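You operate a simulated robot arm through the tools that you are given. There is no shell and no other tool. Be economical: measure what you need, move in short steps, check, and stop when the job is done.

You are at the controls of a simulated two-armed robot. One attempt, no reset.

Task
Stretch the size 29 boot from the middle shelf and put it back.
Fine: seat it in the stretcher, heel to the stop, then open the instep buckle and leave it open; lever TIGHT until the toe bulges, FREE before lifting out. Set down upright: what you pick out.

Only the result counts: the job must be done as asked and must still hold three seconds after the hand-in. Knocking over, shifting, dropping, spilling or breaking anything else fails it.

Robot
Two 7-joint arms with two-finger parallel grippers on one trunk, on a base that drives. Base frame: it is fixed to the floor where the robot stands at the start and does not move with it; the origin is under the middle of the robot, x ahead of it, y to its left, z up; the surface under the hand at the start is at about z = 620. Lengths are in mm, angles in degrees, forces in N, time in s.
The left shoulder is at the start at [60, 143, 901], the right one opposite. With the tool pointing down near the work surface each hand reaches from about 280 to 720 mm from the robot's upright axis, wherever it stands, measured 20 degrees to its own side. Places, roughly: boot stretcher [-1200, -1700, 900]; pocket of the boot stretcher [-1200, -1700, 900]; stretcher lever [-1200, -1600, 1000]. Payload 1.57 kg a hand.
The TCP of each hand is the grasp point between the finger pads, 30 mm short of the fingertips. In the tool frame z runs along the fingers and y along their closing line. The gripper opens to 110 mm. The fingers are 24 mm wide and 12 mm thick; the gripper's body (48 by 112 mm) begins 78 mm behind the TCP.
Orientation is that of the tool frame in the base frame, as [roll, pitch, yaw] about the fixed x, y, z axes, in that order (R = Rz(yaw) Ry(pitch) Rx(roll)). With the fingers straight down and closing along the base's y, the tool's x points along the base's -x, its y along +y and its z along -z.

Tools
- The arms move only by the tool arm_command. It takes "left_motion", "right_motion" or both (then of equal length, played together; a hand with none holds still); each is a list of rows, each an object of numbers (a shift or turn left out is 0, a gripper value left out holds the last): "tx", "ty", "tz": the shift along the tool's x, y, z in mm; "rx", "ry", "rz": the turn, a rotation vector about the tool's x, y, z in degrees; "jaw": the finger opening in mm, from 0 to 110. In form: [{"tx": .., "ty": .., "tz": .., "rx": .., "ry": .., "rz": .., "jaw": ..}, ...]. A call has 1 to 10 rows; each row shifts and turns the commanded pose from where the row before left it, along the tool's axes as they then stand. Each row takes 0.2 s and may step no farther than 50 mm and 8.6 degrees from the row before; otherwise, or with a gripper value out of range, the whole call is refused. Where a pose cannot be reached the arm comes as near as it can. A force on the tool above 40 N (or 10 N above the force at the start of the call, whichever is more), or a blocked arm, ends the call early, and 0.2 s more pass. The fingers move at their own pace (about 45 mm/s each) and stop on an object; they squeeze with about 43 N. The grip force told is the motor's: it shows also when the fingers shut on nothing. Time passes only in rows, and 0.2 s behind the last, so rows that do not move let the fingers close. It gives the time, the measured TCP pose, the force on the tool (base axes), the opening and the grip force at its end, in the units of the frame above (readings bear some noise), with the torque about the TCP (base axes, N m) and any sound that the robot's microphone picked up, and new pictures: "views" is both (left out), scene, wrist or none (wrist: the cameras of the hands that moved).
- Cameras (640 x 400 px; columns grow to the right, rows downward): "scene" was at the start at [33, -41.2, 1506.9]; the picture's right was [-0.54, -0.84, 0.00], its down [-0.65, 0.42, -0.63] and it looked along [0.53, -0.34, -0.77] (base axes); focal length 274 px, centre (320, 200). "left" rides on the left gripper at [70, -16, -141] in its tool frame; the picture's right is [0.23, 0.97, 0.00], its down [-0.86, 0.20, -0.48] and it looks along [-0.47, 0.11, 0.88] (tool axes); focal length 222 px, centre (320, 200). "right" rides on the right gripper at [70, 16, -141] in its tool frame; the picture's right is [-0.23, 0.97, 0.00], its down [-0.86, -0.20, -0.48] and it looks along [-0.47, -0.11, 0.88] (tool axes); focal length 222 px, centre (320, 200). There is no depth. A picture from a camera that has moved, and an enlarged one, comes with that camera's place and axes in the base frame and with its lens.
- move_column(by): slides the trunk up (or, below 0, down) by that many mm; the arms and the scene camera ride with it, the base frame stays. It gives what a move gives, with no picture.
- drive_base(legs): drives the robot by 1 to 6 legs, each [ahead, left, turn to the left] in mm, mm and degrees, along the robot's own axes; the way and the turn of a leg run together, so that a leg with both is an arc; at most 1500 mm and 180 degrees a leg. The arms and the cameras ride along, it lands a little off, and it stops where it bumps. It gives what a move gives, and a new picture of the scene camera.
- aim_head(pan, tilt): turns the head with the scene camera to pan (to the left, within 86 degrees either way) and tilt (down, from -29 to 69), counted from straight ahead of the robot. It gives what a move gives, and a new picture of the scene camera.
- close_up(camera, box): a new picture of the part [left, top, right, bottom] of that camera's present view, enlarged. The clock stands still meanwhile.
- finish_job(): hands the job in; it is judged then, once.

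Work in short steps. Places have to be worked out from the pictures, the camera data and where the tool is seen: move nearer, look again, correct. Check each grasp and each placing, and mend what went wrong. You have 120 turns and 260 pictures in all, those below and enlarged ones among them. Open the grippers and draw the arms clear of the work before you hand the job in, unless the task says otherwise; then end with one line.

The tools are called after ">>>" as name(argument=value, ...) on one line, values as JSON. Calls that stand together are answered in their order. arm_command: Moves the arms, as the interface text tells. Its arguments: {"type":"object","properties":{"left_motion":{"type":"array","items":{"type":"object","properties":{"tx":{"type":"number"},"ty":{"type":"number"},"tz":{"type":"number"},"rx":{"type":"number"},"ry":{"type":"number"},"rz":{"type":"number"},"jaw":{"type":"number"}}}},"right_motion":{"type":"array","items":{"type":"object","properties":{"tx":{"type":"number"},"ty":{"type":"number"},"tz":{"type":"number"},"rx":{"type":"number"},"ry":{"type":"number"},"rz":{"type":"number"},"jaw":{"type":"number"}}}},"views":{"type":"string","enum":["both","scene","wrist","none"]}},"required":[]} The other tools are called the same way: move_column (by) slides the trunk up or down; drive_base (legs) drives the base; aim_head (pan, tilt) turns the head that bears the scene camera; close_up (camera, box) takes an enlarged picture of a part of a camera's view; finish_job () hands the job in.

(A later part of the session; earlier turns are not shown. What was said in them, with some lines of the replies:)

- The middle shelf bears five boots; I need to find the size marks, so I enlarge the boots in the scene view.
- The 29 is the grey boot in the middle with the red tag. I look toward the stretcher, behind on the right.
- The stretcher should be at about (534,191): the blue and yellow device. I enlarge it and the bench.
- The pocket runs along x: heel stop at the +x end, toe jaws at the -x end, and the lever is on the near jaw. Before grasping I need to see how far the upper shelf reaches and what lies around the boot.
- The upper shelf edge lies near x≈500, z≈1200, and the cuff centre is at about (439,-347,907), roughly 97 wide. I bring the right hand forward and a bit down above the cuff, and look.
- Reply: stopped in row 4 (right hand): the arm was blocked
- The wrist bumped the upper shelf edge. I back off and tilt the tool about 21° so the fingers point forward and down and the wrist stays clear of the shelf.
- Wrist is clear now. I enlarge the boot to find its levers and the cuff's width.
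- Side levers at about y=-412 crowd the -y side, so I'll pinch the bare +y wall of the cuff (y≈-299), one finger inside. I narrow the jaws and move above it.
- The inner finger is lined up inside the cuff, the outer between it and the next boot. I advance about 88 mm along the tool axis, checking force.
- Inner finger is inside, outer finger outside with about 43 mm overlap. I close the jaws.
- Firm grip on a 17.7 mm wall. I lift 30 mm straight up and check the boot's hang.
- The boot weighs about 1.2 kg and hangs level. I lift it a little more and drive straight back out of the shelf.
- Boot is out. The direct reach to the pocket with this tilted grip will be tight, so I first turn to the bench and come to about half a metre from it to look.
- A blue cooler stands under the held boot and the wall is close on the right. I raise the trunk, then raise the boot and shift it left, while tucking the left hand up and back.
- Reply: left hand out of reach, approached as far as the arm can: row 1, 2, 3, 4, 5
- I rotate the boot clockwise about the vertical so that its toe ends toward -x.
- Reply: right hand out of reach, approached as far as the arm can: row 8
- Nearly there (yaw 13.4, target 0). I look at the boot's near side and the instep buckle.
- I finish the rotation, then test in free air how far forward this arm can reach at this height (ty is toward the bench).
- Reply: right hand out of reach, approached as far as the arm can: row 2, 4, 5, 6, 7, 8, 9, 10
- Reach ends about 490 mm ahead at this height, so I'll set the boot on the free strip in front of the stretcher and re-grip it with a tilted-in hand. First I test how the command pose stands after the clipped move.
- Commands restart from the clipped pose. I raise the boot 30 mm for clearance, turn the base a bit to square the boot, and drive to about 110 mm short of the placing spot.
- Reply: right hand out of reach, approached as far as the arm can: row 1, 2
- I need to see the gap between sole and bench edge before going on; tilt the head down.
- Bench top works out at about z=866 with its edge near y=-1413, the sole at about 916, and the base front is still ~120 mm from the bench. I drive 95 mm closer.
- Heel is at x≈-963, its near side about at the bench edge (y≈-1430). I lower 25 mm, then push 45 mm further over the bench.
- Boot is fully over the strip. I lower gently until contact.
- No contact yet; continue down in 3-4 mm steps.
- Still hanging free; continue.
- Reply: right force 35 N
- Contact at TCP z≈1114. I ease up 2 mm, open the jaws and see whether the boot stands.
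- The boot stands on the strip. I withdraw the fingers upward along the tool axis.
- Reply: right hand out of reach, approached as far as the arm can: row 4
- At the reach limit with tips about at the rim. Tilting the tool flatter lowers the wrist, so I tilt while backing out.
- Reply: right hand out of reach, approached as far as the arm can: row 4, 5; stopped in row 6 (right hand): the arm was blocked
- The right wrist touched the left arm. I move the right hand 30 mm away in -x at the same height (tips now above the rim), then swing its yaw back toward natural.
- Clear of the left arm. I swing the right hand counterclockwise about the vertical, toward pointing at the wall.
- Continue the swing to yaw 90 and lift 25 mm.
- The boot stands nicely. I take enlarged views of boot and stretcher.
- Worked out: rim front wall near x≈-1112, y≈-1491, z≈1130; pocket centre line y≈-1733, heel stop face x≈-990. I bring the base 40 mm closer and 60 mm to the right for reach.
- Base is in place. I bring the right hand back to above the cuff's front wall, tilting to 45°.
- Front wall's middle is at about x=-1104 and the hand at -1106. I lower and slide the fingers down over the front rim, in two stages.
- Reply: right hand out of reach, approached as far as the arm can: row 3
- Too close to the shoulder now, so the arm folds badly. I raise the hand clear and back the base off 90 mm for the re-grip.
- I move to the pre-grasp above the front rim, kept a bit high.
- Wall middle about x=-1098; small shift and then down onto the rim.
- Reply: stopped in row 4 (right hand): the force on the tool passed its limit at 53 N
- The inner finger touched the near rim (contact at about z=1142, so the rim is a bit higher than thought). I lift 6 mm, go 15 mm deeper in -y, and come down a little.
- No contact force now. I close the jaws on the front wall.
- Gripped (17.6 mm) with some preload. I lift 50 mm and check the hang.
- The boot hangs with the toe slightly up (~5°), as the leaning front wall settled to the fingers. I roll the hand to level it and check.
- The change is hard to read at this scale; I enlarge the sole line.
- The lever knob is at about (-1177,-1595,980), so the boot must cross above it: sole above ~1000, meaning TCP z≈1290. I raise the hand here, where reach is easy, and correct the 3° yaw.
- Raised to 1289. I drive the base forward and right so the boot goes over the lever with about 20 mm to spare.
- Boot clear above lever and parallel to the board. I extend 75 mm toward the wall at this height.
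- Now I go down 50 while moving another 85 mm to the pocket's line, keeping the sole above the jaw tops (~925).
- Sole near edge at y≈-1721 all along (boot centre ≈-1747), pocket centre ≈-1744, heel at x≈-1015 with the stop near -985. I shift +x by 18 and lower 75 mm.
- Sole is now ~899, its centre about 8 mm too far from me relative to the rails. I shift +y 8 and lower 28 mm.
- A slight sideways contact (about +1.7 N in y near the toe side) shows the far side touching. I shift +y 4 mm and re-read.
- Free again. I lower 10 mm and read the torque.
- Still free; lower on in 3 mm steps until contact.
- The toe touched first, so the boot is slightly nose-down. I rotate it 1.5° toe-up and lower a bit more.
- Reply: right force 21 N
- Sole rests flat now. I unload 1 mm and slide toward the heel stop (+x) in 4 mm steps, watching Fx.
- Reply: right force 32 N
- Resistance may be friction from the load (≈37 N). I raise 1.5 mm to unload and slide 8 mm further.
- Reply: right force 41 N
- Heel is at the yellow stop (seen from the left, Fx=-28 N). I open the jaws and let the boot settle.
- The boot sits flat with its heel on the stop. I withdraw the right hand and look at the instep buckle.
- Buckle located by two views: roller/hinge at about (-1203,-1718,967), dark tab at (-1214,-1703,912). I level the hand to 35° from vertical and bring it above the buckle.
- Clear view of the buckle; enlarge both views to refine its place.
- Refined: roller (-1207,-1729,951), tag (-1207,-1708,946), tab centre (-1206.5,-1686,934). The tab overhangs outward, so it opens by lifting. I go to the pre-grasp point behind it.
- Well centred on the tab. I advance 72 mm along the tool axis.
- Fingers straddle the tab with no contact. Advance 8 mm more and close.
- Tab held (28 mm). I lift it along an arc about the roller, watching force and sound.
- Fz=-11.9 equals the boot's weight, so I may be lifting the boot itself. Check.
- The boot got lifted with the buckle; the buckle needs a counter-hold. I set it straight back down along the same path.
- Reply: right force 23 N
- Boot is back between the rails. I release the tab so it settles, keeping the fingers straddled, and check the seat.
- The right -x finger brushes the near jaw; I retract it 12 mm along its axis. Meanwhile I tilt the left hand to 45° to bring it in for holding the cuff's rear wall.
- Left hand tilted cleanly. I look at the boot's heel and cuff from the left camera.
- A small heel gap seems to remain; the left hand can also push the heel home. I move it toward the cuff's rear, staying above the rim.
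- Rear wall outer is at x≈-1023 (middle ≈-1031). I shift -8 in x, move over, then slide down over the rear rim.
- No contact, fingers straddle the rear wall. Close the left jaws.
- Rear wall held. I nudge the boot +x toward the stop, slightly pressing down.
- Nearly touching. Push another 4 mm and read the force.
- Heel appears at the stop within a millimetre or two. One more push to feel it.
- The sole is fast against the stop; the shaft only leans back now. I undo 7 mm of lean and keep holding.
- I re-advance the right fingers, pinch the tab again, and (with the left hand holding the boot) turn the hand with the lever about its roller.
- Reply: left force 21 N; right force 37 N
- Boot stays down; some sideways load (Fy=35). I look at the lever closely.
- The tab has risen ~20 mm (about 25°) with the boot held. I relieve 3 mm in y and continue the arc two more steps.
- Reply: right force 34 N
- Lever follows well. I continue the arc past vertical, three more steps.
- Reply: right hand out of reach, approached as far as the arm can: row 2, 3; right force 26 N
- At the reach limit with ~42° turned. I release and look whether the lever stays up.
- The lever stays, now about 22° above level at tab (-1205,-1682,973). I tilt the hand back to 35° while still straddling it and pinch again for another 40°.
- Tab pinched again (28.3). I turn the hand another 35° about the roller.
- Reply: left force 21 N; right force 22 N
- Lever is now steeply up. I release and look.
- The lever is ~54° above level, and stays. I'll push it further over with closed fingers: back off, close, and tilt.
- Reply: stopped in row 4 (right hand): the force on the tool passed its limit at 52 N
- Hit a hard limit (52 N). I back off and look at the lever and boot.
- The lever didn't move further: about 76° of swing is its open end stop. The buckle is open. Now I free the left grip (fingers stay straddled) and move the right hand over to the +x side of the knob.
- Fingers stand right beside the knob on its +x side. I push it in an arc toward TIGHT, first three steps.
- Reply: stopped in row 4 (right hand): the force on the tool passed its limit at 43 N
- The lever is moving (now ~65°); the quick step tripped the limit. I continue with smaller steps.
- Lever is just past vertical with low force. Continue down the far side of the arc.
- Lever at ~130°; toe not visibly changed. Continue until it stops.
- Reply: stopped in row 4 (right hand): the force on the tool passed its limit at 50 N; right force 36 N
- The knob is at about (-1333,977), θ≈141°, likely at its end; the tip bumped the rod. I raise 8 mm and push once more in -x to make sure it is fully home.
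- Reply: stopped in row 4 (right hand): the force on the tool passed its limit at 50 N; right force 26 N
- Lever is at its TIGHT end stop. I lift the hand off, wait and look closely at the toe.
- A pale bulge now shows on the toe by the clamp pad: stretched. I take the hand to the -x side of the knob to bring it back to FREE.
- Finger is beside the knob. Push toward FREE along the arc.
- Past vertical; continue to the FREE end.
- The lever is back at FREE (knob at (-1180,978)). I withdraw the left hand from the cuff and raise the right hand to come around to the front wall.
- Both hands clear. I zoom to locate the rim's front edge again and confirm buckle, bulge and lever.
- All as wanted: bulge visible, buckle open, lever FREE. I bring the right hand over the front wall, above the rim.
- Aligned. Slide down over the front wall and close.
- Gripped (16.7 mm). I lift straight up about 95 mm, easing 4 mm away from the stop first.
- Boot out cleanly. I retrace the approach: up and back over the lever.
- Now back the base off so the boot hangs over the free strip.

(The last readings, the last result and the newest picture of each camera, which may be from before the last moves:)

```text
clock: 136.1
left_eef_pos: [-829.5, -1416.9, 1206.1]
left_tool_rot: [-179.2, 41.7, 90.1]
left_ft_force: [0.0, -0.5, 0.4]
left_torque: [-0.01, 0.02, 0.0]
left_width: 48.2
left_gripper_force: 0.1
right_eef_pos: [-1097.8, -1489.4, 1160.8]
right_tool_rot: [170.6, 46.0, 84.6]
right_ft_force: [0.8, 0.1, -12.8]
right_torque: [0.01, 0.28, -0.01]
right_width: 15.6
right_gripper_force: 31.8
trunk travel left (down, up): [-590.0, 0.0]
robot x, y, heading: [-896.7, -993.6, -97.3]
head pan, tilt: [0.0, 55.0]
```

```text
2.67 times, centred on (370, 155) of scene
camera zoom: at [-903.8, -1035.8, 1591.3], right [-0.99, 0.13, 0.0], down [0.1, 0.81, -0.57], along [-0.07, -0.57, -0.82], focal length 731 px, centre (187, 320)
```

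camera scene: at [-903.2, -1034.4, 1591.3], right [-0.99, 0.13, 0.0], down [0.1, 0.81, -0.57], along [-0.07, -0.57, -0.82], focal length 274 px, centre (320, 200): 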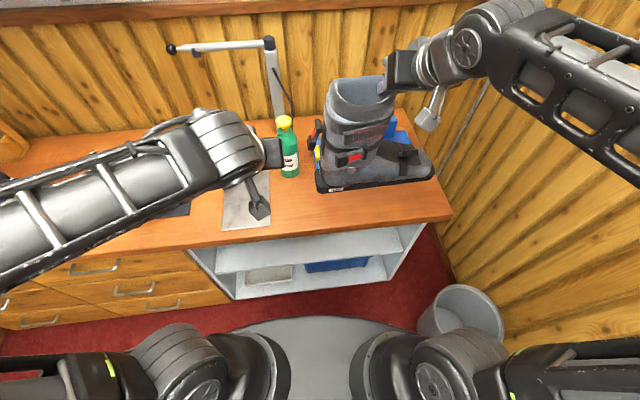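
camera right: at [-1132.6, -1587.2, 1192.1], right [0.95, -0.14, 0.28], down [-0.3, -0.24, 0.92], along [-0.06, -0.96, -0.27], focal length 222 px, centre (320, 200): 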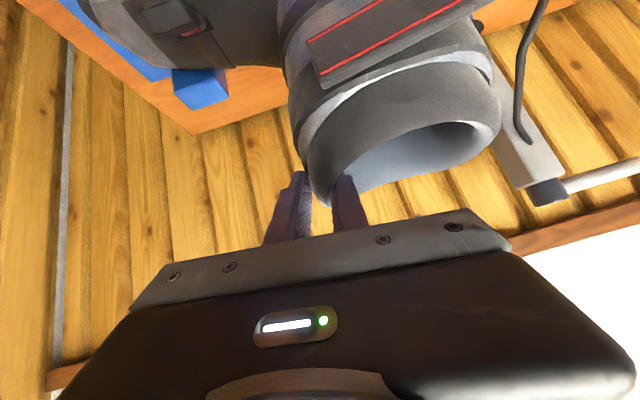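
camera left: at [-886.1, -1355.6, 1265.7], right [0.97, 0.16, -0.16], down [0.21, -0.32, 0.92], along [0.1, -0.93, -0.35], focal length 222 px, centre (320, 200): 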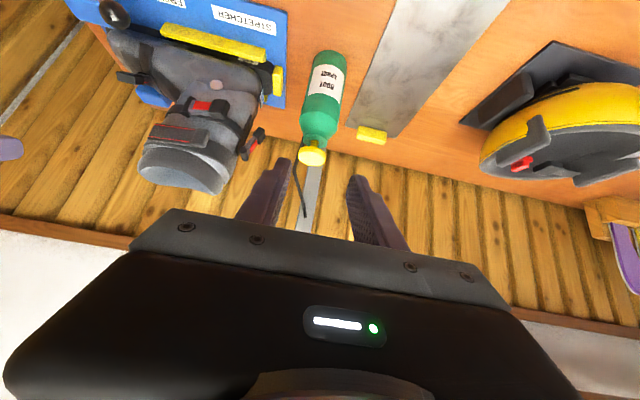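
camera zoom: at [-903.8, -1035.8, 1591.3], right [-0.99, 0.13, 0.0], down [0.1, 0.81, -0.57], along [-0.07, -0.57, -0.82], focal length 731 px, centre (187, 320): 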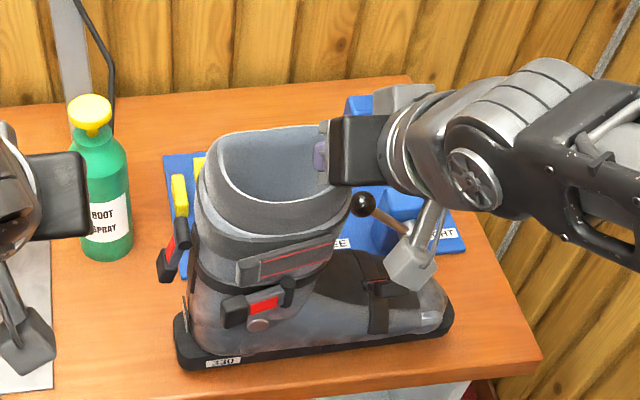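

Over the strip with good margins (near sole edge y≈-1470). Lower gently to contact.

>>> arm_command(right_motion=[{"tx": 5.8, "ty": -0.9, "tz": 5.5}, {"tx": 5.8, "ty": -0.9, "tz": 5.5}, {"tx": 2.9, "ty": -0.4, "tz": 2.7}, {"tx": 2.2, "ty": -0.3, "tz": 2.1}, {"tx": 2.2, "ty": -0.3, "tz": 2.1}, {}], views="none")

```text
clock: 137.5
left_eef_pos: [-830.5, -1414.7, 1206.5]
left_tool_rot: [-179.2, 41.8, 90.0]
left_ft_force: [0.0, 0.0, 0.5]
left_torque: [0.02, 0.0, 0.02]
left_width: 47.8
left_gripper_force: 0.1
right_eef_pos: [-1099.1, -1489.8, 1136.4]
right_tool_rot: [170.5, 46.4, 84.5]
right_ft_force: [-8.7, 0.1, 5.8]
right_torque: [0.53, -0.05, 0.24]
right_width: 16.0
right_gripper_force: 31.4
trunk travel left (down, up): [-590.0, 0.0]
robot x, y, heading: [-896.3, -997.9, -97.2]
head pan, tilt: [0.0, 55.0]
```

Boot rests. I open and withdraw the right hand, and move the left hand 120 mm further away.

>>> arm_command(right_motion=[{"jaw": 48}, {}, {"tz": -15}, {"tz": -20}, {"tz": -20}, {"tz": -20}, {"tx": -12, "tz": -12}, {}], left_motion=[{}, {"ty": 25}, {"ty": 25}, {"ty": 25}, {"ty": 25}, {"ty": 20}, {}, {}], views="scene")

```text
clock: 139.3
left_eef_pos: [-708.9, -1414.3, 1204.2]
left_tool_rot: [-179.2, 41.8, 90.1]
left_ft_force: [0.7, -0.3, 0.8]
left_torque: [-0.02, 0.01, 0.01]
left_width: 47.8
left_gripper_force: 0.1
right_eef_pos: [-1106.2, -1434.9, 1202.6]
right_tool_rot: [170.6, 46.2, 84.5]
right_ft_force: [0.2, 0.0, -0.6]
right_torque: [0.02, 0.02, -0.03]
right_width: 48.0
right_gripper_force: 0.0
trunk travel left (down, up): [-590.0, 0.0]
robot x, y, heading: [-897.6, -991.2, -97.2]
head pan, tilt: [0.0, 55.0]
camera scene: at [-903.4, -1034.6, 1591.3], right [-0.99, 0.13, 0.0], down [0.1, 0.81, -0.57], along [-0.07, -0.57, -0.82], focal length 274 px, centre (320, 200)
```

scene: 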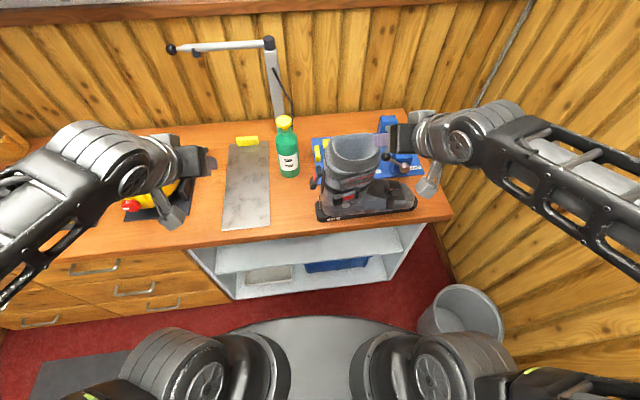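

Boot stands; I move the base to the side-grip position, then turn the right hand to point along the toe direction (yaw 0) as in the first grip.

>>> drive_base(legs=[[35, 79, 0]])

>>> arm_command(right_motion=[{"rx": 4.06, "rz": -4.28}, {"rx": 5.89, "rz": 5.56}, {"rx": 5.89, "rz": 5.56}, {"rx": 5.89, "rz": 5.56}, {"rx": 5.89, "rz": 5.56}, {"rx": 5.89, "rz": 5.56}, {"rx": 5.89, "rz": 5.56}, {"rx": 5.89, "rz": 5.56}, {"rx": 5.89, "rz": 5.56}, {"rx": 5.89, "rz": 5.56}], views="wrist")

```text
clock: 140.3
left_eef_pos: [-634.0, -1460.0, 1204.0]
left_tool_rot: [-179.1, 41.7, 90.2]
left_ft_force: [0.8, -0.1, -0.3]
left_torque: [0.0, 0.01, -0.03]
left_width: 48.2
left_gripper_force: 0.0
right_eef_pos: [-1032.2, -1481.4, 1201.7]
right_tool_rot: [170.7, 46.1, 84.7]
right_ft_force: [0.4, -0.2, -0.3]
right_torque: [0.0, 0.02, -0.03]
right_width: 47.8
right_gripper_force: 0.1
trunk travel left (down, up): [-590.0, 0.0]
robot x, y, heading: [-825.1, -1037.1, -97.0]
head pan, tilt: [0.0, 55.0]
camera scene: at [-828.5, -1080.2, 1591.3], right [-0.99, 0.13, 0.0], down [0.1, 0.81, -0.57], along [-0.07, -0.57, -0.82], focal length 274 px, centre (320, 200)
```

scene: 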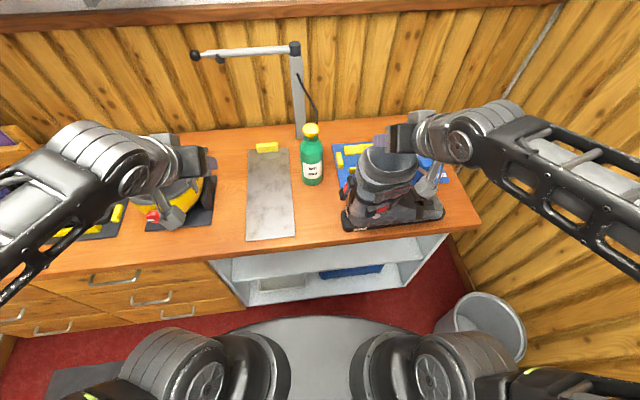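

```text
clock: 142.6
left_eef_pos: [-634.0, -1458.9, 1204.4]
left_tool_rot: [-179.1, 41.7, 90.3]
left_ft_force: [0.5, -0.2, 0.6]
left_torque: [0.01, 0.02, -0.02]
left_width: 48.1
left_gripper_force: 0.0
right_eef_pos: [-1027.3, -1481.2, 1190.1]
right_tool_rot: [-177.9, 45.0, 24.2]
right_ft_force: [0.8, 0.6, 1.6]
right_torque: [-0.03, -0.05, 0.04]
right_width: 48.1
right_gripper_force: 0.0
right hand out of reach, approached as far as the arm can: row 9
trunk travel left (down, up): [-590.0, 0.0]
robot x, y, heading: [-823.0, -1038.1, -97.3]
head pan, tilt: [0.0, 55.0]
camera right: at [-884.6, -1438.9, 1240.2], right [0.23, -0.96, 0.14], down [-0.31, 0.06, 0.95], along [-0.92, -0.26, -0.29], focal length 222 px, centre (320, 200)
```

right: 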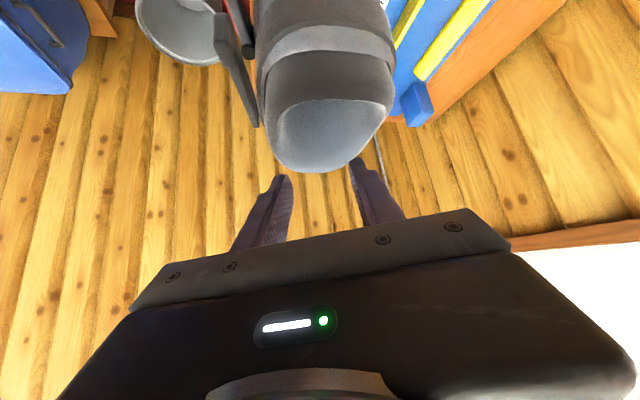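

Near a joint limit at yaw 24. I move forward over the far side, steepen the tool by 8°, and finish the yaw.

>>> arm_command(right_motion=[{"tx": -12.5, "ty": 15.1, "tz": 12.5}, {"tx": -12.5, "ty": 15.1, "tz": 12.5}, {"ry": 8}, {"rx": 4.6, "rz": 6.2}, {"rx": 4.6, "rz": 6.2}, {"rx": 4.6, "rz": 6.2}, {}], views="wrist")

```text
clock: 144.2
left_eef_pos: [-634.5, -1458.9, 1203.9]
left_tool_rot: [-179.3, 41.8, 90.3]
left_ft_force: [0.0, 0.1, 0.3]
left_torque: [0.02, 0.03, -0.01]
left_width: 48.0
left_gripper_force: 0.0
right_eef_pos: [-1051.9, -1523.0, 1189.4]
right_tool_rot: [-178.5, 37.5, 4.3]
right_ft_force: [0.7, 0.2, -0.7]
right_torque: [-0.02, 0.0, 0.01]
right_width: 48.0
right_gripper_force: 0.1
right hand out of reach, approached as far as the arm can: row 6
trunk travel left (down, up): [-590.0, 0.0]
robot x, y, heading: [-819.7, -1039.2, -97.3]
head pan, tilt: [0.0, 55.0]
camera right: at [-910.0, -1531.6, 1258.6], right [-0.12, -0.99, 0.12], down [-0.4, 0.16, 0.9], along [-0.91, 0.06, -0.41], focal length 222 px, centre (320, 200)
```

right: 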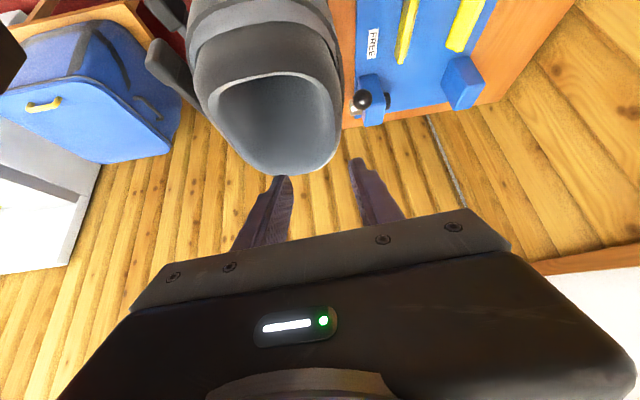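

Positioned over the far wall. I lower nearly vertically 74 mm so the fingers straddle it.

>>> arm_command(right_motion=[{"tx": 12.7, "ty": 2.1, "tz": 13.5}, {"tx": 12.7, "ty": 2.1, "tz": 13.5}, {"tx": 12.7, "ty": 2.1, "tz": 13.5}, {"tx": 12.7, "ty": 2.1, "tz": 13.5}, {"rx": 1.8, "rz": 2.4}, {}], views="wrist")

```text
clock: 144.7
left_eef_pos: [-634.2, -1459.3, 1205.0]
left_tool_rot: [-179.2, 41.7, 90.2]
left_ft_force: [0.0, -0.7, -0.4]
left_torque: [-0.01, -0.01, -0.02]
left_width: 48.1
left_gripper_force: 0.0
right_eef_pos: [-1048.9, -1528.7, 1167.4]
right_tool_rot: [180.0, 38.1, 3.6]
right_ft_force: [5.3, 0.5, 14.5]
right_torque: [-0.34, -0.04, -0.04]
right_width: 47.8
right_gripper_force: 1.0
trunk travel left (down, up): [-590.0, 0.0]
robot x, y, heading: [-817.8, -1035.5, -97.1]
head pan, tilt: [0.0, 55.0]
stopped in row 2 (right hand): the force on the tool passed its limit at 54 N (the readings are from after the stop); the commanded pose is now the measured one
camera right: at [-906.7, -1535.9, 1234.0], right [-0.12, -0.98, 0.14], down [-0.39, 0.18, 0.9], along [-0.91, 0.05, -0.4], focal length 222 px, centre (320, 200)
```

right: 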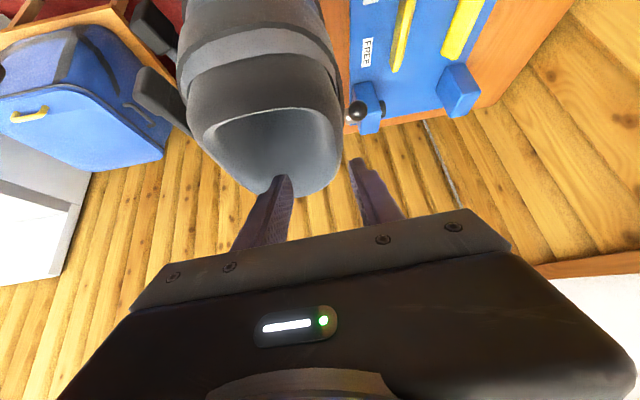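

The outer finger landed on the rim: the wall is further out (y≈-1545). I rise 8 mm, shift 16 mm outward and lower again.

>>> arm_command(right_motion=[{"tx": -4.9, "tz": -6.3}, {"ty": 16}, {"tx": 5.5, "tz": 7}, {"tx": 6.1, "tz": 7.9}, {"tx": 6.1, "tz": 7.9}, {}], views="wrist")

>>> close_up(camera="scene", box=[330, 120, 460, 240])

```text
clock: 146.1
left_eef_pos: [-634.8, -1458.5, 1204.2]
left_tool_rot: [-179.2, 41.8, 90.2]
left_ft_force: [0.5, -0.3, 0.2]
left_torque: [-0.01, 0.0, 0.03]
left_width: 48.1
left_gripper_force: 0.0
right_eef_pos: [-1049.2, -1544.6, 1144.3]
right_tool_rot: [-179.7, 38.1, 3.7]
right_ft_force: [0.1, -0.5, 0.0]
right_torque: [0.0, -0.02, 0.03]
right_width: 47.9
right_gripper_force: 0.1
trunk travel left (down, up): [-590.0, 0.0]
robot x, y, heading: [-825.0, -1037.9, -97.6]
head pan, tilt: [0.0, 55.0]
camera right: at [-907.1, -1552.1, 1211.3], right [-0.12, -0.98, 0.14], down [-0.39, 0.17, 0.91], along [-0.91, 0.06, -0.4], focal length 222 px, centre (320, 200)
```

right: 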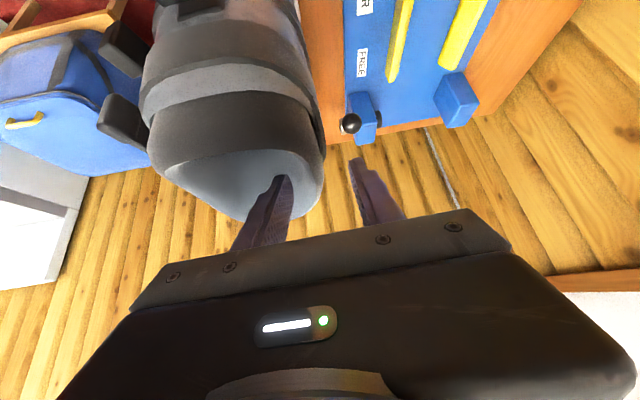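

```text
3.33 times, centred on (395, 180) of scene
camera zoom: at [-829.9, -1079.5, 1591.3], right [-0.99, 0.13, 0.0], down [0.1, 0.81, -0.57], along [-0.07, -0.57, -0.82], focal length 914 px, centre (70, 267)
```

zoom: 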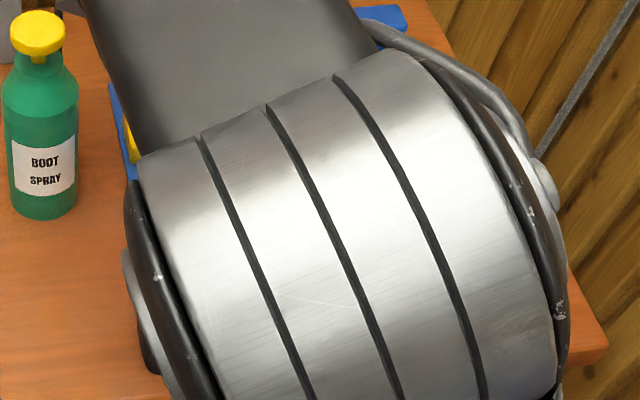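

Now straddling with no contact. Lower 27 mm more and close.

>>> arm_command(right_motion=[{"tx": 5.5, "tz": 7.1}, {"tx": 5.5, "tz": 7.1}, {"tx": 5.5, "tz": 7.1}, {"jaw": 0}, {}, {}, {}, {}], views="wrist")

```text
clock: 147.9
left_eef_pos: [-633.8, -1458.2, 1203.5]
left_tool_rot: [-179.0, 41.8, 90.2]
left_ft_force: [0.5, 0.9, -0.5]
left_torque: [-0.02, 0.03, 0.0]
left_width: 47.8
left_gripper_force: 0.2
right_eef_pos: [-1050.1, -1542.7, 1117.0]
right_tool_rot: [-179.5, 38.1, 3.7]
right_ft_force: [4.4, 4.2, 1.9]
right_torque: [1.7, 0.92, -1.25]
right_width: 18.5
right_gripper_force: 33.0
trunk travel left (down, up): [-590.0, 0.0]
robot x, y, heading: [-823.8, -1038.7, -97.4]
head pan, tilt: [0.0, 55.0]
camera right: at [-906.8, -1550.3, 1184.3], right [-0.12, -0.98, 0.13], down [-0.39, 0.17, 0.91], along [-0.91, 0.06, -0.4], focal length 222 px, centre (320, 200)
```

right: 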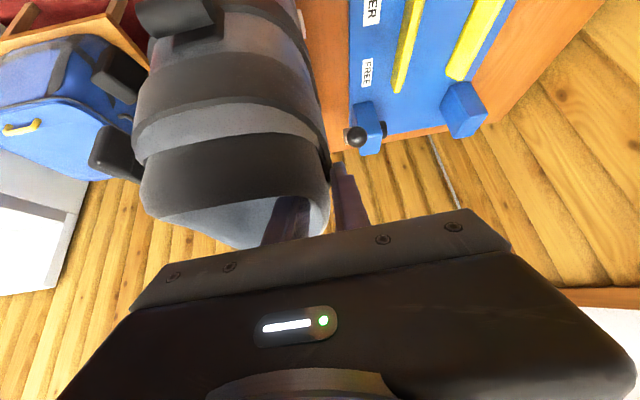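

Firm. Lift 45 mm and check level.

>>> arm_command(right_motion=[{"tx": -6.8, "tz": -8.7}, {"tx": -6.8, "tz": -8.7}, {"tx": -6.8, "tz": -8.7}, {"tx": -6.8, "tz": -8.7}, {}], views="wrist")

>>> close_up(camera="left", box=[0, 0, 320, 200])

```text
clock: 149.1
left_eef_pos: [-635.8, -1459.8, 1203.2]
left_tool_rot: [-179.1, 41.6, 90.2]
left_ft_force: [-0.6, -0.3, 0.5]
left_torque: [0.02, 0.02, 0.02]
left_width: 48.0
left_gripper_force: 0.2
right_eef_pos: [-1050.4, -1544.4, 1160.7]
right_tool_rot: [-179.6, 38.1, 3.6]
right_ft_force: [-0.2, -0.5, -11.6]
right_torque: [-0.46, -0.36, 0.01]
right_width: 17.3
right_gripper_force: 31.8
trunk travel left (down, up): [-590.0, 0.0]
robot x, y, heading: [-829.6, -1034.1, -97.0]
head pan, tilt: [0.0, 55.0]
camera right: at [-908.0, -1552.7, 1228.5], right [-0.12, -0.98, 0.14], down [-0.39, 0.17, 0.91], along [-0.91, 0.06, -0.4], focal length 222 px, centre (320, 200)
```

right: 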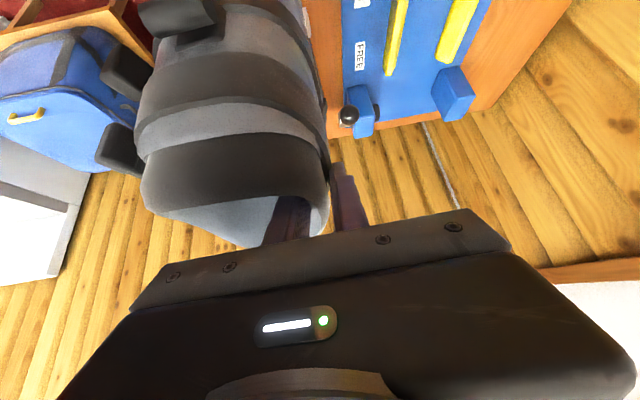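

```text
2.00 times, centred on (160, 100) of left
camera zoom: at [-649.6, -1313.5, 1263.3], right [0.97, 0.16, -0.16], down [0.21, -0.32, 0.92], along [0.1, -0.93, -0.35], focal length 444 px, centre (640, 400)
```

zoom: 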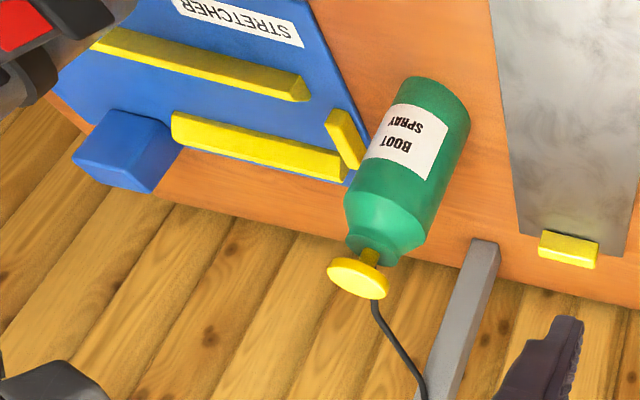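

Stable, with the same torque signature as the first carry. I drive straight back from the bench, then turn to face the shelf.

>>> drive_base(legs=[[-640, 0, 0], [0, 0, 97]])

```text
clock: 156.8
left_eef_pos: [-344.1, -167.7, 1203.9]
left_tool_rot: [-179.2, 41.7, -173.9]
left_ft_force: [0.1, 0.2, -1.4]
left_torque: [0.02, 0.01, -0.04]
left_width: 47.9
left_gripper_force: 0.0
right_eef_pos: [-216.7, -571.9, 1161.5]
right_tool_rot: [-179.6, 38.1, 99.5]
right_ft_force: [0.9, 0.9, -12.0]
right_torque: [0.39, -0.41, 0.03]
right_width: 17.3
right_gripper_force: 32.2
trunk travel left (down, up): [-590.0, 0.0]
robot x, y, heading: [-741.7, -399.0, -1.2]
head pan, tilt: [0.0, 55.0]
camera scene: at [-702.8, -400.2, 1591.3], right [-0.02, -1.0, 0.0], down [-0.82, 0.02, -0.57], along [0.57, -0.01, -0.82], focal length 274 px, centre (320, 200)
```

scene: 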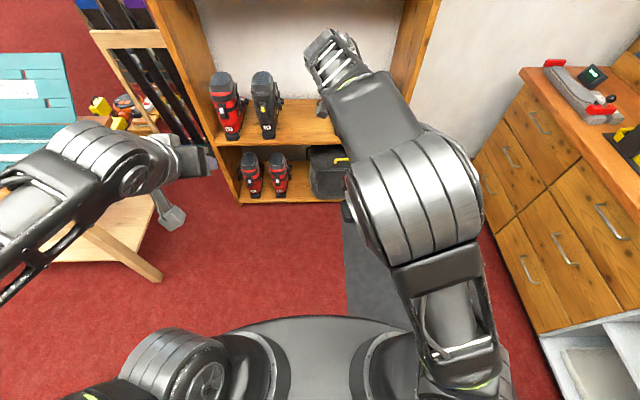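

I swing the boot back to toe-forward (counterclockwise 80°), then lower the trunk to its first height.

>>> arm_command(right_motion=[{"rx": -4.93, "rz": -6.3}, {"rx": -4.93, "rz": -6.3}, {"rx": -4.93, "rz": -6.3}, {"rx": -4.93, "rz": -6.3}, {"rx": -4.93, "rz": -6.3}, {"rx": -4.93, "rz": -6.3}, {"rx": -4.93, "rz": -6.3}, {"rx": -4.93, "rz": -6.3}, {"rx": -4.93, "rz": -6.3}, {"rx": -4.93, "rz": -6.3}], views="none")

>>> move_column(by=-90)

>>> aim_head(pan=-20, tilt=45)

```text
clock: 159.0
left_eef_pos: [-343.7, -169.0, 1204.6]
left_tool_rot: [-179.3, 41.7, -173.9]
left_ft_force: [-0.3, 0.1, 0.2]
left_torque: [0.02, -0.01, 0.0]
left_width: 48.0
left_gripper_force: 0.0
right_eef_pos: [-216.8, -572.6, 1160.2]
right_tool_rot: [-179.9, 37.8, 179.5]
right_ft_force: [-0.6, -0.8, -11.7]
right_torque: [0.54, 0.33, 0.03]
right_width: 17.3
right_gripper_force: 32.1
trunk travel left (down, up): [-590.0, 0.0]
robot x, y, heading: [-744.7, -398.5, -1.3]
head pan, tilt: [0.0, 55.0]
```

```text
clock: 160.2
left_eef_pos: [-345.2, -168.1, 1113.4]
left_tool_rot: [-179.2, 41.7, -173.9]
left_ft_force: [0.5, -0.4, -0.3]
left_torque: [0.0, 0.0, 0.01]
left_width: 48.1
left_gripper_force: 0.2
right_eef_pos: [-217.0, -571.7, 1069.1]
right_tool_rot: [-179.8, 37.8, 179.4]
right_ft_force: [0.5, 1.5, -12.4]
right_torque: [0.48, 0.32, 0.01]
right_width: 17.7
right_gripper_force: 32.3
trunk travel left (down, up): [-500.0, 90.0]
robot x, y, heading: [-743.0, -394.7, -1.2]
head pan, tilt: [0.0, 55.0]
```

```text
clock: 161.1
left_eef_pos: [-345.1, -168.3, 1113.3]
left_tool_rot: [-179.3, 41.7, -173.9]
left_ft_force: [-0.4, 0.1, 0.1]
left_torque: [0.01, 0.02, -0.02]
left_width: 48.1
left_gripper_force: 0.1
right_eef_pos: [-216.5, -572.5, 1068.8]
right_tool_rot: [-179.9, 37.7, 179.5]
right_ft_force: [0.5, -0.6, -11.4]
right_torque: [0.48, 0.32, -0.01]
right_width: 17.5
right_gripper_force: 31.9
trunk travel left (down, up): [-500.0, 90.0]
robot x, y, heading: [-741.9, -403.0, -1.1]
head pan, tilt: [-20.0, 45.0]
camera scene: at [-699.0, -428.2, 1514.6], right [-0.36, -0.93, 0.0], down [-0.66, 0.26, -0.71], along [0.66, -0.26, -0.71], focal length 274 px, centre (320, 200)
```

scene: 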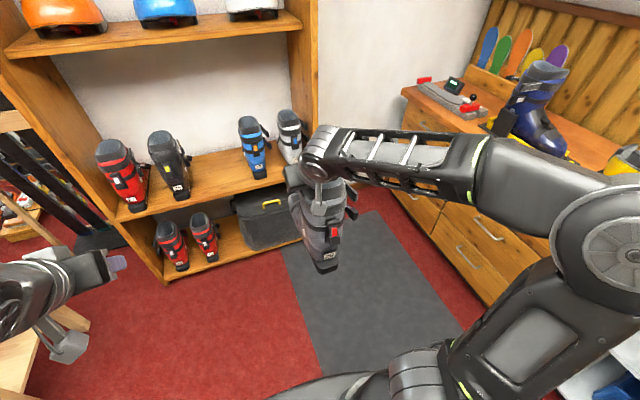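

Slot is free and visible. I lower the boot to carry height (TCP z≈940) and pull the left hand back by 100 mm.

>>> arm_command(right_motion=[{"tx": 15.9, "tz": 20.5}, {"tx": 15.9, "tz": 20.5}, {"tx": 15.9, "tz": 20.5}, {"tx": 15.9, "tz": 20.5}, {"tx": 15.0, "tz": 19.4}, {}], left_motion=[{"tx": 15, "tz": -13.4}, {"tx": 15, "tz": -13.4}, {"tx": 15, "tz": -13.4}, {"tx": 15, "tz": -13.4}, {"tx": 15, "tz": -13.4}, {}], views="none")

>>> drive_base(legs=[[0, 266, 1.1], [300, 0, 0]])

```text
clock: 162.4
left_eef_pos: [-445.8, -179.0, 1116.4]
left_tool_rot: [-179.2, 41.7, -174.0]
left_ft_force: [0.0, 1.0, -0.8]
left_torque: [0.01, -0.04, 0.0]
left_width: 48.0
left_gripper_force: 0.1
right_eef_pos: [-217.1, -571.3, 940.0]
right_tool_rot: [-179.9, 37.7, 179.3]
right_ft_force: [-1.3, 0.1, -11.8]
right_torque: [0.5, 0.36, 0.0]
right_width: 17.6
right_gripper_force: 32.2
trunk travel left (down, up): [-500.0, 90.0]
robot x, y, heading: [-744.6, -400.1, -1.2]
head pan, tilt: [-20.0, 45.0]
```

```text
clock: 166.0
left_eef_pos: [-138.6, 91.2, 1114.1]
left_tool_rot: [-179.1, 41.7, -173.0]
left_ft_force: [-0.4, -0.1, -0.7]
left_torque: [-0.02, -0.01, 0.01]
left_width: 48.1
left_gripper_force: 0.1
right_eef_pos: [93.5, -298.7, 939.8]
right_tool_rot: [-179.9, 37.7, -179.7]
right_ft_force: [1.1, -0.1, -11.4]
right_torque: [0.48, 0.32, 0.03]
right_width: 17.3
right_gripper_force: 32.1
trunk travel left (down, up): [-500.0, 90.0]
robot x, y, heading: [-431.5, -134.7, -0.7]
head pan, tilt: [-20.0, 45.0]
camera scene: at [-389.1, -162.9, 1514.6], right [-0.35, -0.94, 0.0], down [-0.66, 0.25, -0.71], along [0.66, -0.25, -0.71], focal length 274 px, centre (320, 200)
```

scene: 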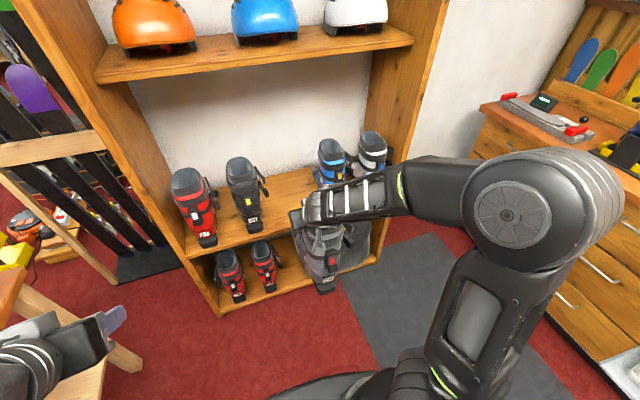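

Boot is at the slot's mouth, y≈-299 (wants about -306). Drive in 200 mm and look.

>>> drive_base(legs=[[200, -5, 0]])

>>> close_up(camera="right", box=[0, 0, 640, 400])

>>> close_up(camera="scene", box=[220, 120, 440, 300])

```text
clock: 167.6
left_eef_pos: [60.0, 85.8, 1115.1]
left_tool_rot: [-179.2, 41.7, -172.9]
left_ft_force: [-0.2, -0.9, 0.9]
left_torque: [0.02, -0.01, -0.01]
left_width: 47.7
left_gripper_force: 0.0
right_eef_pos: [294.7, -304.1, 939.7]
right_tool_rot: [-179.9, 37.6, -179.4]
right_ft_force: [0.9, -0.8, -12.5]
right_torque: [0.47, 0.31, 0.02]
right_width: 17.4
right_gripper_force: 32.8
trunk travel left (down, up): [-500.0, 90.0]
robot x, y, heading: [-238.8, -138.8, -0.3]
head pan, tilt: [-20.0, 45.0]
camera scene: at [-189.2, -168.7, 1514.6], right [-0.34, -0.94, 0.0], down [-0.67, 0.24, -0.71], along [0.66, -0.24, -0.71], focal length 274 px, centre (320, 200)
```

scene: 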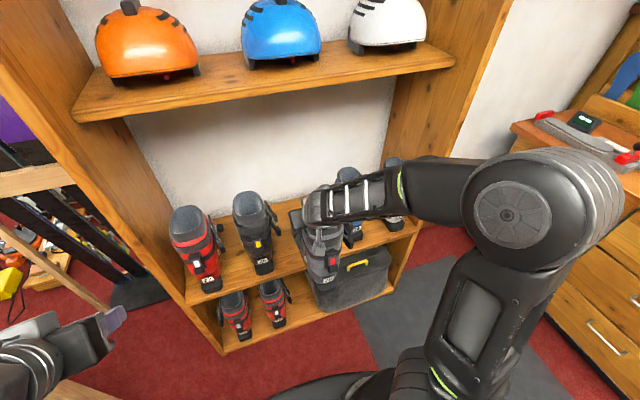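

```text
1.00 times, centred on (320, 200) of right (not enlarged: the box is as wide or as high as the picture)
camera zoom: at [151.8, -287.9, 1008.7], right [0.17, 0.98, 0.14], down [0.39, -0.2, 0.9], along [0.91, -0.1, -0.41], focal length 222 px, centre (320, 200)
```

zoom: 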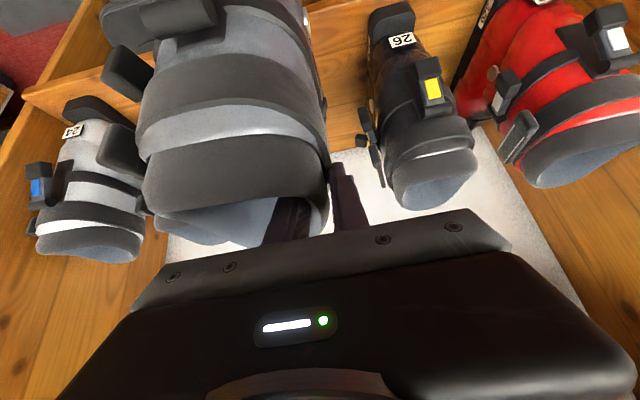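

```text
2.22 times, centred on (330, 210) of scene
camera zoom: at [-189.2, -168.7, 1514.6], right [-0.34, -0.94, 0.0], down [-0.67, 0.24, -0.71], along [0.66, -0.24, -0.71], focal length 609 px, centre (298, 178)
```

zoom: 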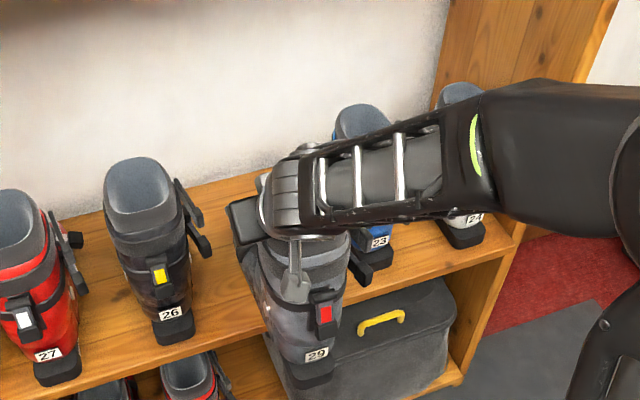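

Plenty of room both sides (neighbours centred at y≈-161 and -541). Drive in the remaining 169 mm.

>>> drive_base(legs=[[169, -2, 0]])

>>> close_up(camera="scene", box=[220, 140, 460, 320])

```text
clock: 169.1
left_eef_pos: [231.2, 82.8, 1114.0]
left_tool_rot: [-179.3, 41.6, -173.0]
left_ft_force: [0.3, 0.0, -0.8]
left_torque: [-0.01, 0.05, 0.01]
left_width: 47.8
left_gripper_force: 0.0
right_eef_pos: [466.6, -307.5, 939.9]
right_tool_rot: [-179.9, 37.7, -179.7]
right_ft_force: [0.6, 0.2, -12.8]
right_torque: [0.49, 0.3, 0.03]
right_width: 17.6
right_gripper_force: 32.2
trunk travel left (down, up): [-500.0, 90.0]
robot x, y, heading: [-63.4, -145.3, -0.4]
head pan, tilt: [-20.0, 45.0]
camera scene: at [-17.2, -171.4, 1514.6], right [-0.35, -0.94, 0.0], down [-0.66, 0.25, -0.71], along [0.66, -0.25, -0.71], focal length 274 px, centre (320, 200)
```

scene: 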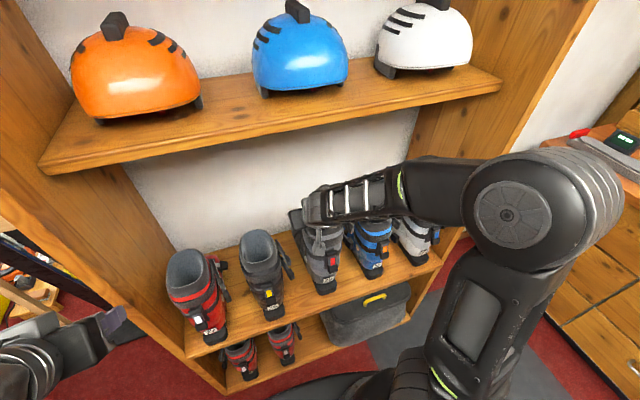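

```text
2.22 times, centred on (340, 230) of scene
camera zoom: at [-17.2, -171.4, 1514.6], right [-0.35, -0.94, 0.0], down [-0.66, 0.25, -0.71], along [0.66, -0.25, -0.71], focal length 609 px, centre (276, 133)
5 turns are left
```

zoom: 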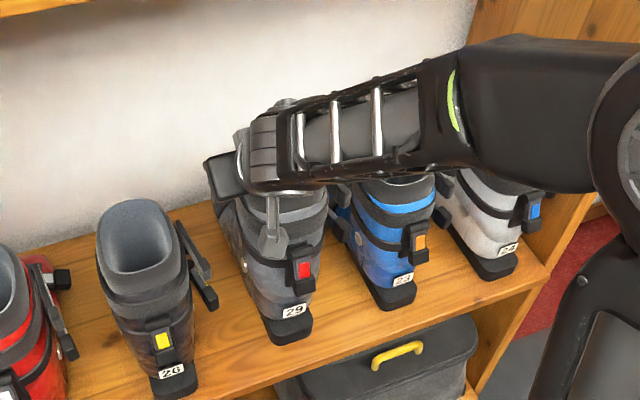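

Boot is above its slot. I lower 48 mm, slowing at the end.

>>> arm_command(right_motion=[{"tx": 7.3, "tz": 9.5}, {"tx": 7.3, "tz": 9.5}, {"tx": 6.1, "tz": 7.9}, {"tx": 3.7, "tz": 4.7}, {"tx": 2.4, "tz": 3.2}, {"tx": 1.2, "tz": 1.6}, {"tx": 1.2, "tz": 1.6}, {}], views="scene")

```text
clock: 170.9
left_eef_pos: [230.0, 82.7, 1115.6]
left_tool_rot: [-179.2, 41.9, -172.9]
left_ft_force: [0.1, 0.4, 0.2]
left_torque: [0.0, -0.04, 0.0]
left_width: 47.6
left_gripper_force: 0.1
right_eef_pos: [463.8, -305.8, 893.2]
right_tool_rot: [-180.0, 37.8, -179.6]
right_ft_force: [-3.3, 0.3, -2.5]
right_torque: [0.03, -0.7, -0.14]
right_width: 17.3
right_gripper_force: 32.5
trunk travel left (down, up): [-500.0, 90.0]
robot x, y, heading: [-63.4, -147.3, -0.3]
head pan, tilt: [-20.0, 45.0]
camera scene: at [-20.2, -171.0, 1514.8], right [-0.35, -0.94, 0.0], down [-0.66, 0.25, -0.71], along [0.66, -0.25, -0.71], focal length 274 px, centre (320, 200)
4 turns are left
```

scene: 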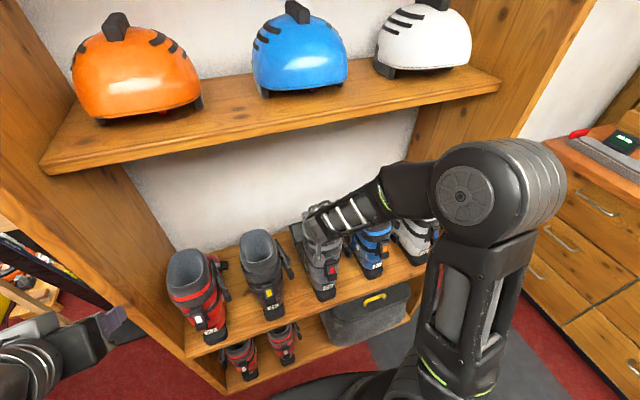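

The shelf is carrying the boot. I settle 1.5 mm, open the jaws and withdraw along the tool axis.

>>> arm_command(right_motion=[{"tx": 0.9, "tz": 1.2}, {"jaw": 46}, {}, {}, {"tz": -12}, {"tz": -20}, {"tz": -25}, {"tz": -30}, {"tz": -30}, {}], views="both")

```text
clock: 173.1
left_eef_pos: [230.0, 82.3, 1115.1]
left_tool_rot: [-179.2, 41.8, -172.9]
left_ft_force: [-0.1, 0.5, 1.0]
left_torque: [-0.01, -0.02, 0.01]
left_width: 48.0
left_gripper_force: 0.1
right_eef_pos: [393.1, -309.0, 984.0]
right_tool_rot: [-179.9, 37.7, -179.6]
right_ft_force: [0.6, -0.4, 0.4]
right_torque: [-0.03, -0.01, -0.03]
right_width: 45.9
right_gripper_force: 0.1
trunk travel left (down, up): [-500.0, 90.0]
robot x, y, heading: [-67.6, -143.1, -0.5]
head pan, tilt: [-20.0, 45.0]
camera scene: at [-19.6, -171.0, 1514.7], right [-0.35, -0.94, 0.0], down [-0.66, 0.25, -0.71], along [0.66, -0.25, -0.71], focal length 274 px, centre (320, 200)
camera right: at [250.6, -292.5, 1052.8], right [0.18, 0.97, 0.14], down [0.39, -0.2, 0.9], along [0.91, -0.11, -0.41], focal length 222 px, centre (320, 200)
3 turns are left
```

scene: 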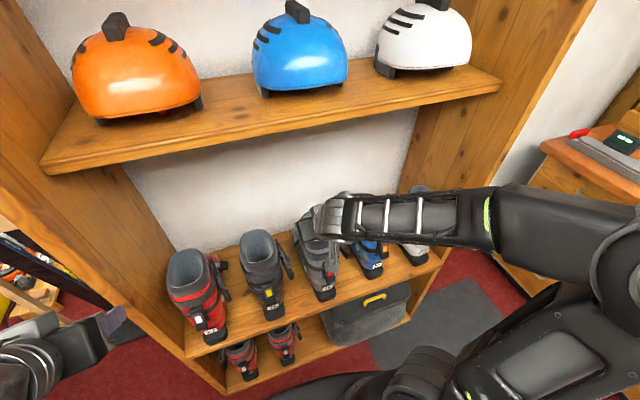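
right: 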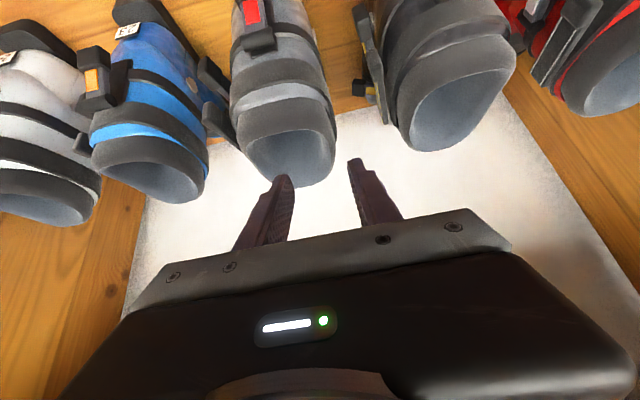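

The boot stands upright in its place, and the fingers are clear above it. I back the robot off to draw both arms clear.

>>> drive_base(legs=[[-250, 0, 0]])

```text
clock: 174.9
left_eef_pos: [-18.3, 82.6, 1115.2]
left_tool_rot: [-179.1, 41.8, -173.3]
left_ft_force: [0.0, 0.3, 0.0]
left_torque: [0.0, -0.01, -0.03]
left_width: 48.0
left_gripper_force: 0.0
right_eef_pos: [143.2, -308.4, 984.6]
right_tool_rot: [-179.9, 37.8, -179.9]
right_ft_force: [0.0, -0.3, 0.2]
right_torque: [0.02, -0.05, -0.04]
right_width: 46.2
right_gripper_force: 0.1
trunk travel left (down, up): [-500.0, 90.0]
robot x, y, heading: [-312.2, -142.3, -0.9]
head pan, tilt: [-20.0, 45.0]
camera scene: at [-270.3, -169.3, 1514.8], right [-0.35, -0.94, 0.0], down [-0.66, 0.25, -0.71], along [0.66, -0.25, -0.71], focal length 274 px, centre (320, 200)
2 turns are left
```

scene: 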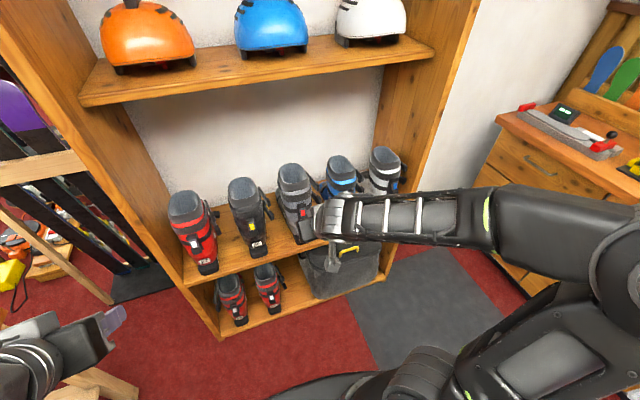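

The size 29 boot stands upright in its slot, the grippers are open and the arms are clear. Handing in.

>>> finish_job()

```text
The job is handed in.
```

The size 29 boot was stretched until the toe bulged and is back upright in its slot on the middle shelf, with its instep buckle last seen open just after stretching; the lever was at FREE before I lifted it out. On my first try at the buckle I lifted the boot about 35 mm off the stretcher, then reseated it with the heel at the stop before opening it.
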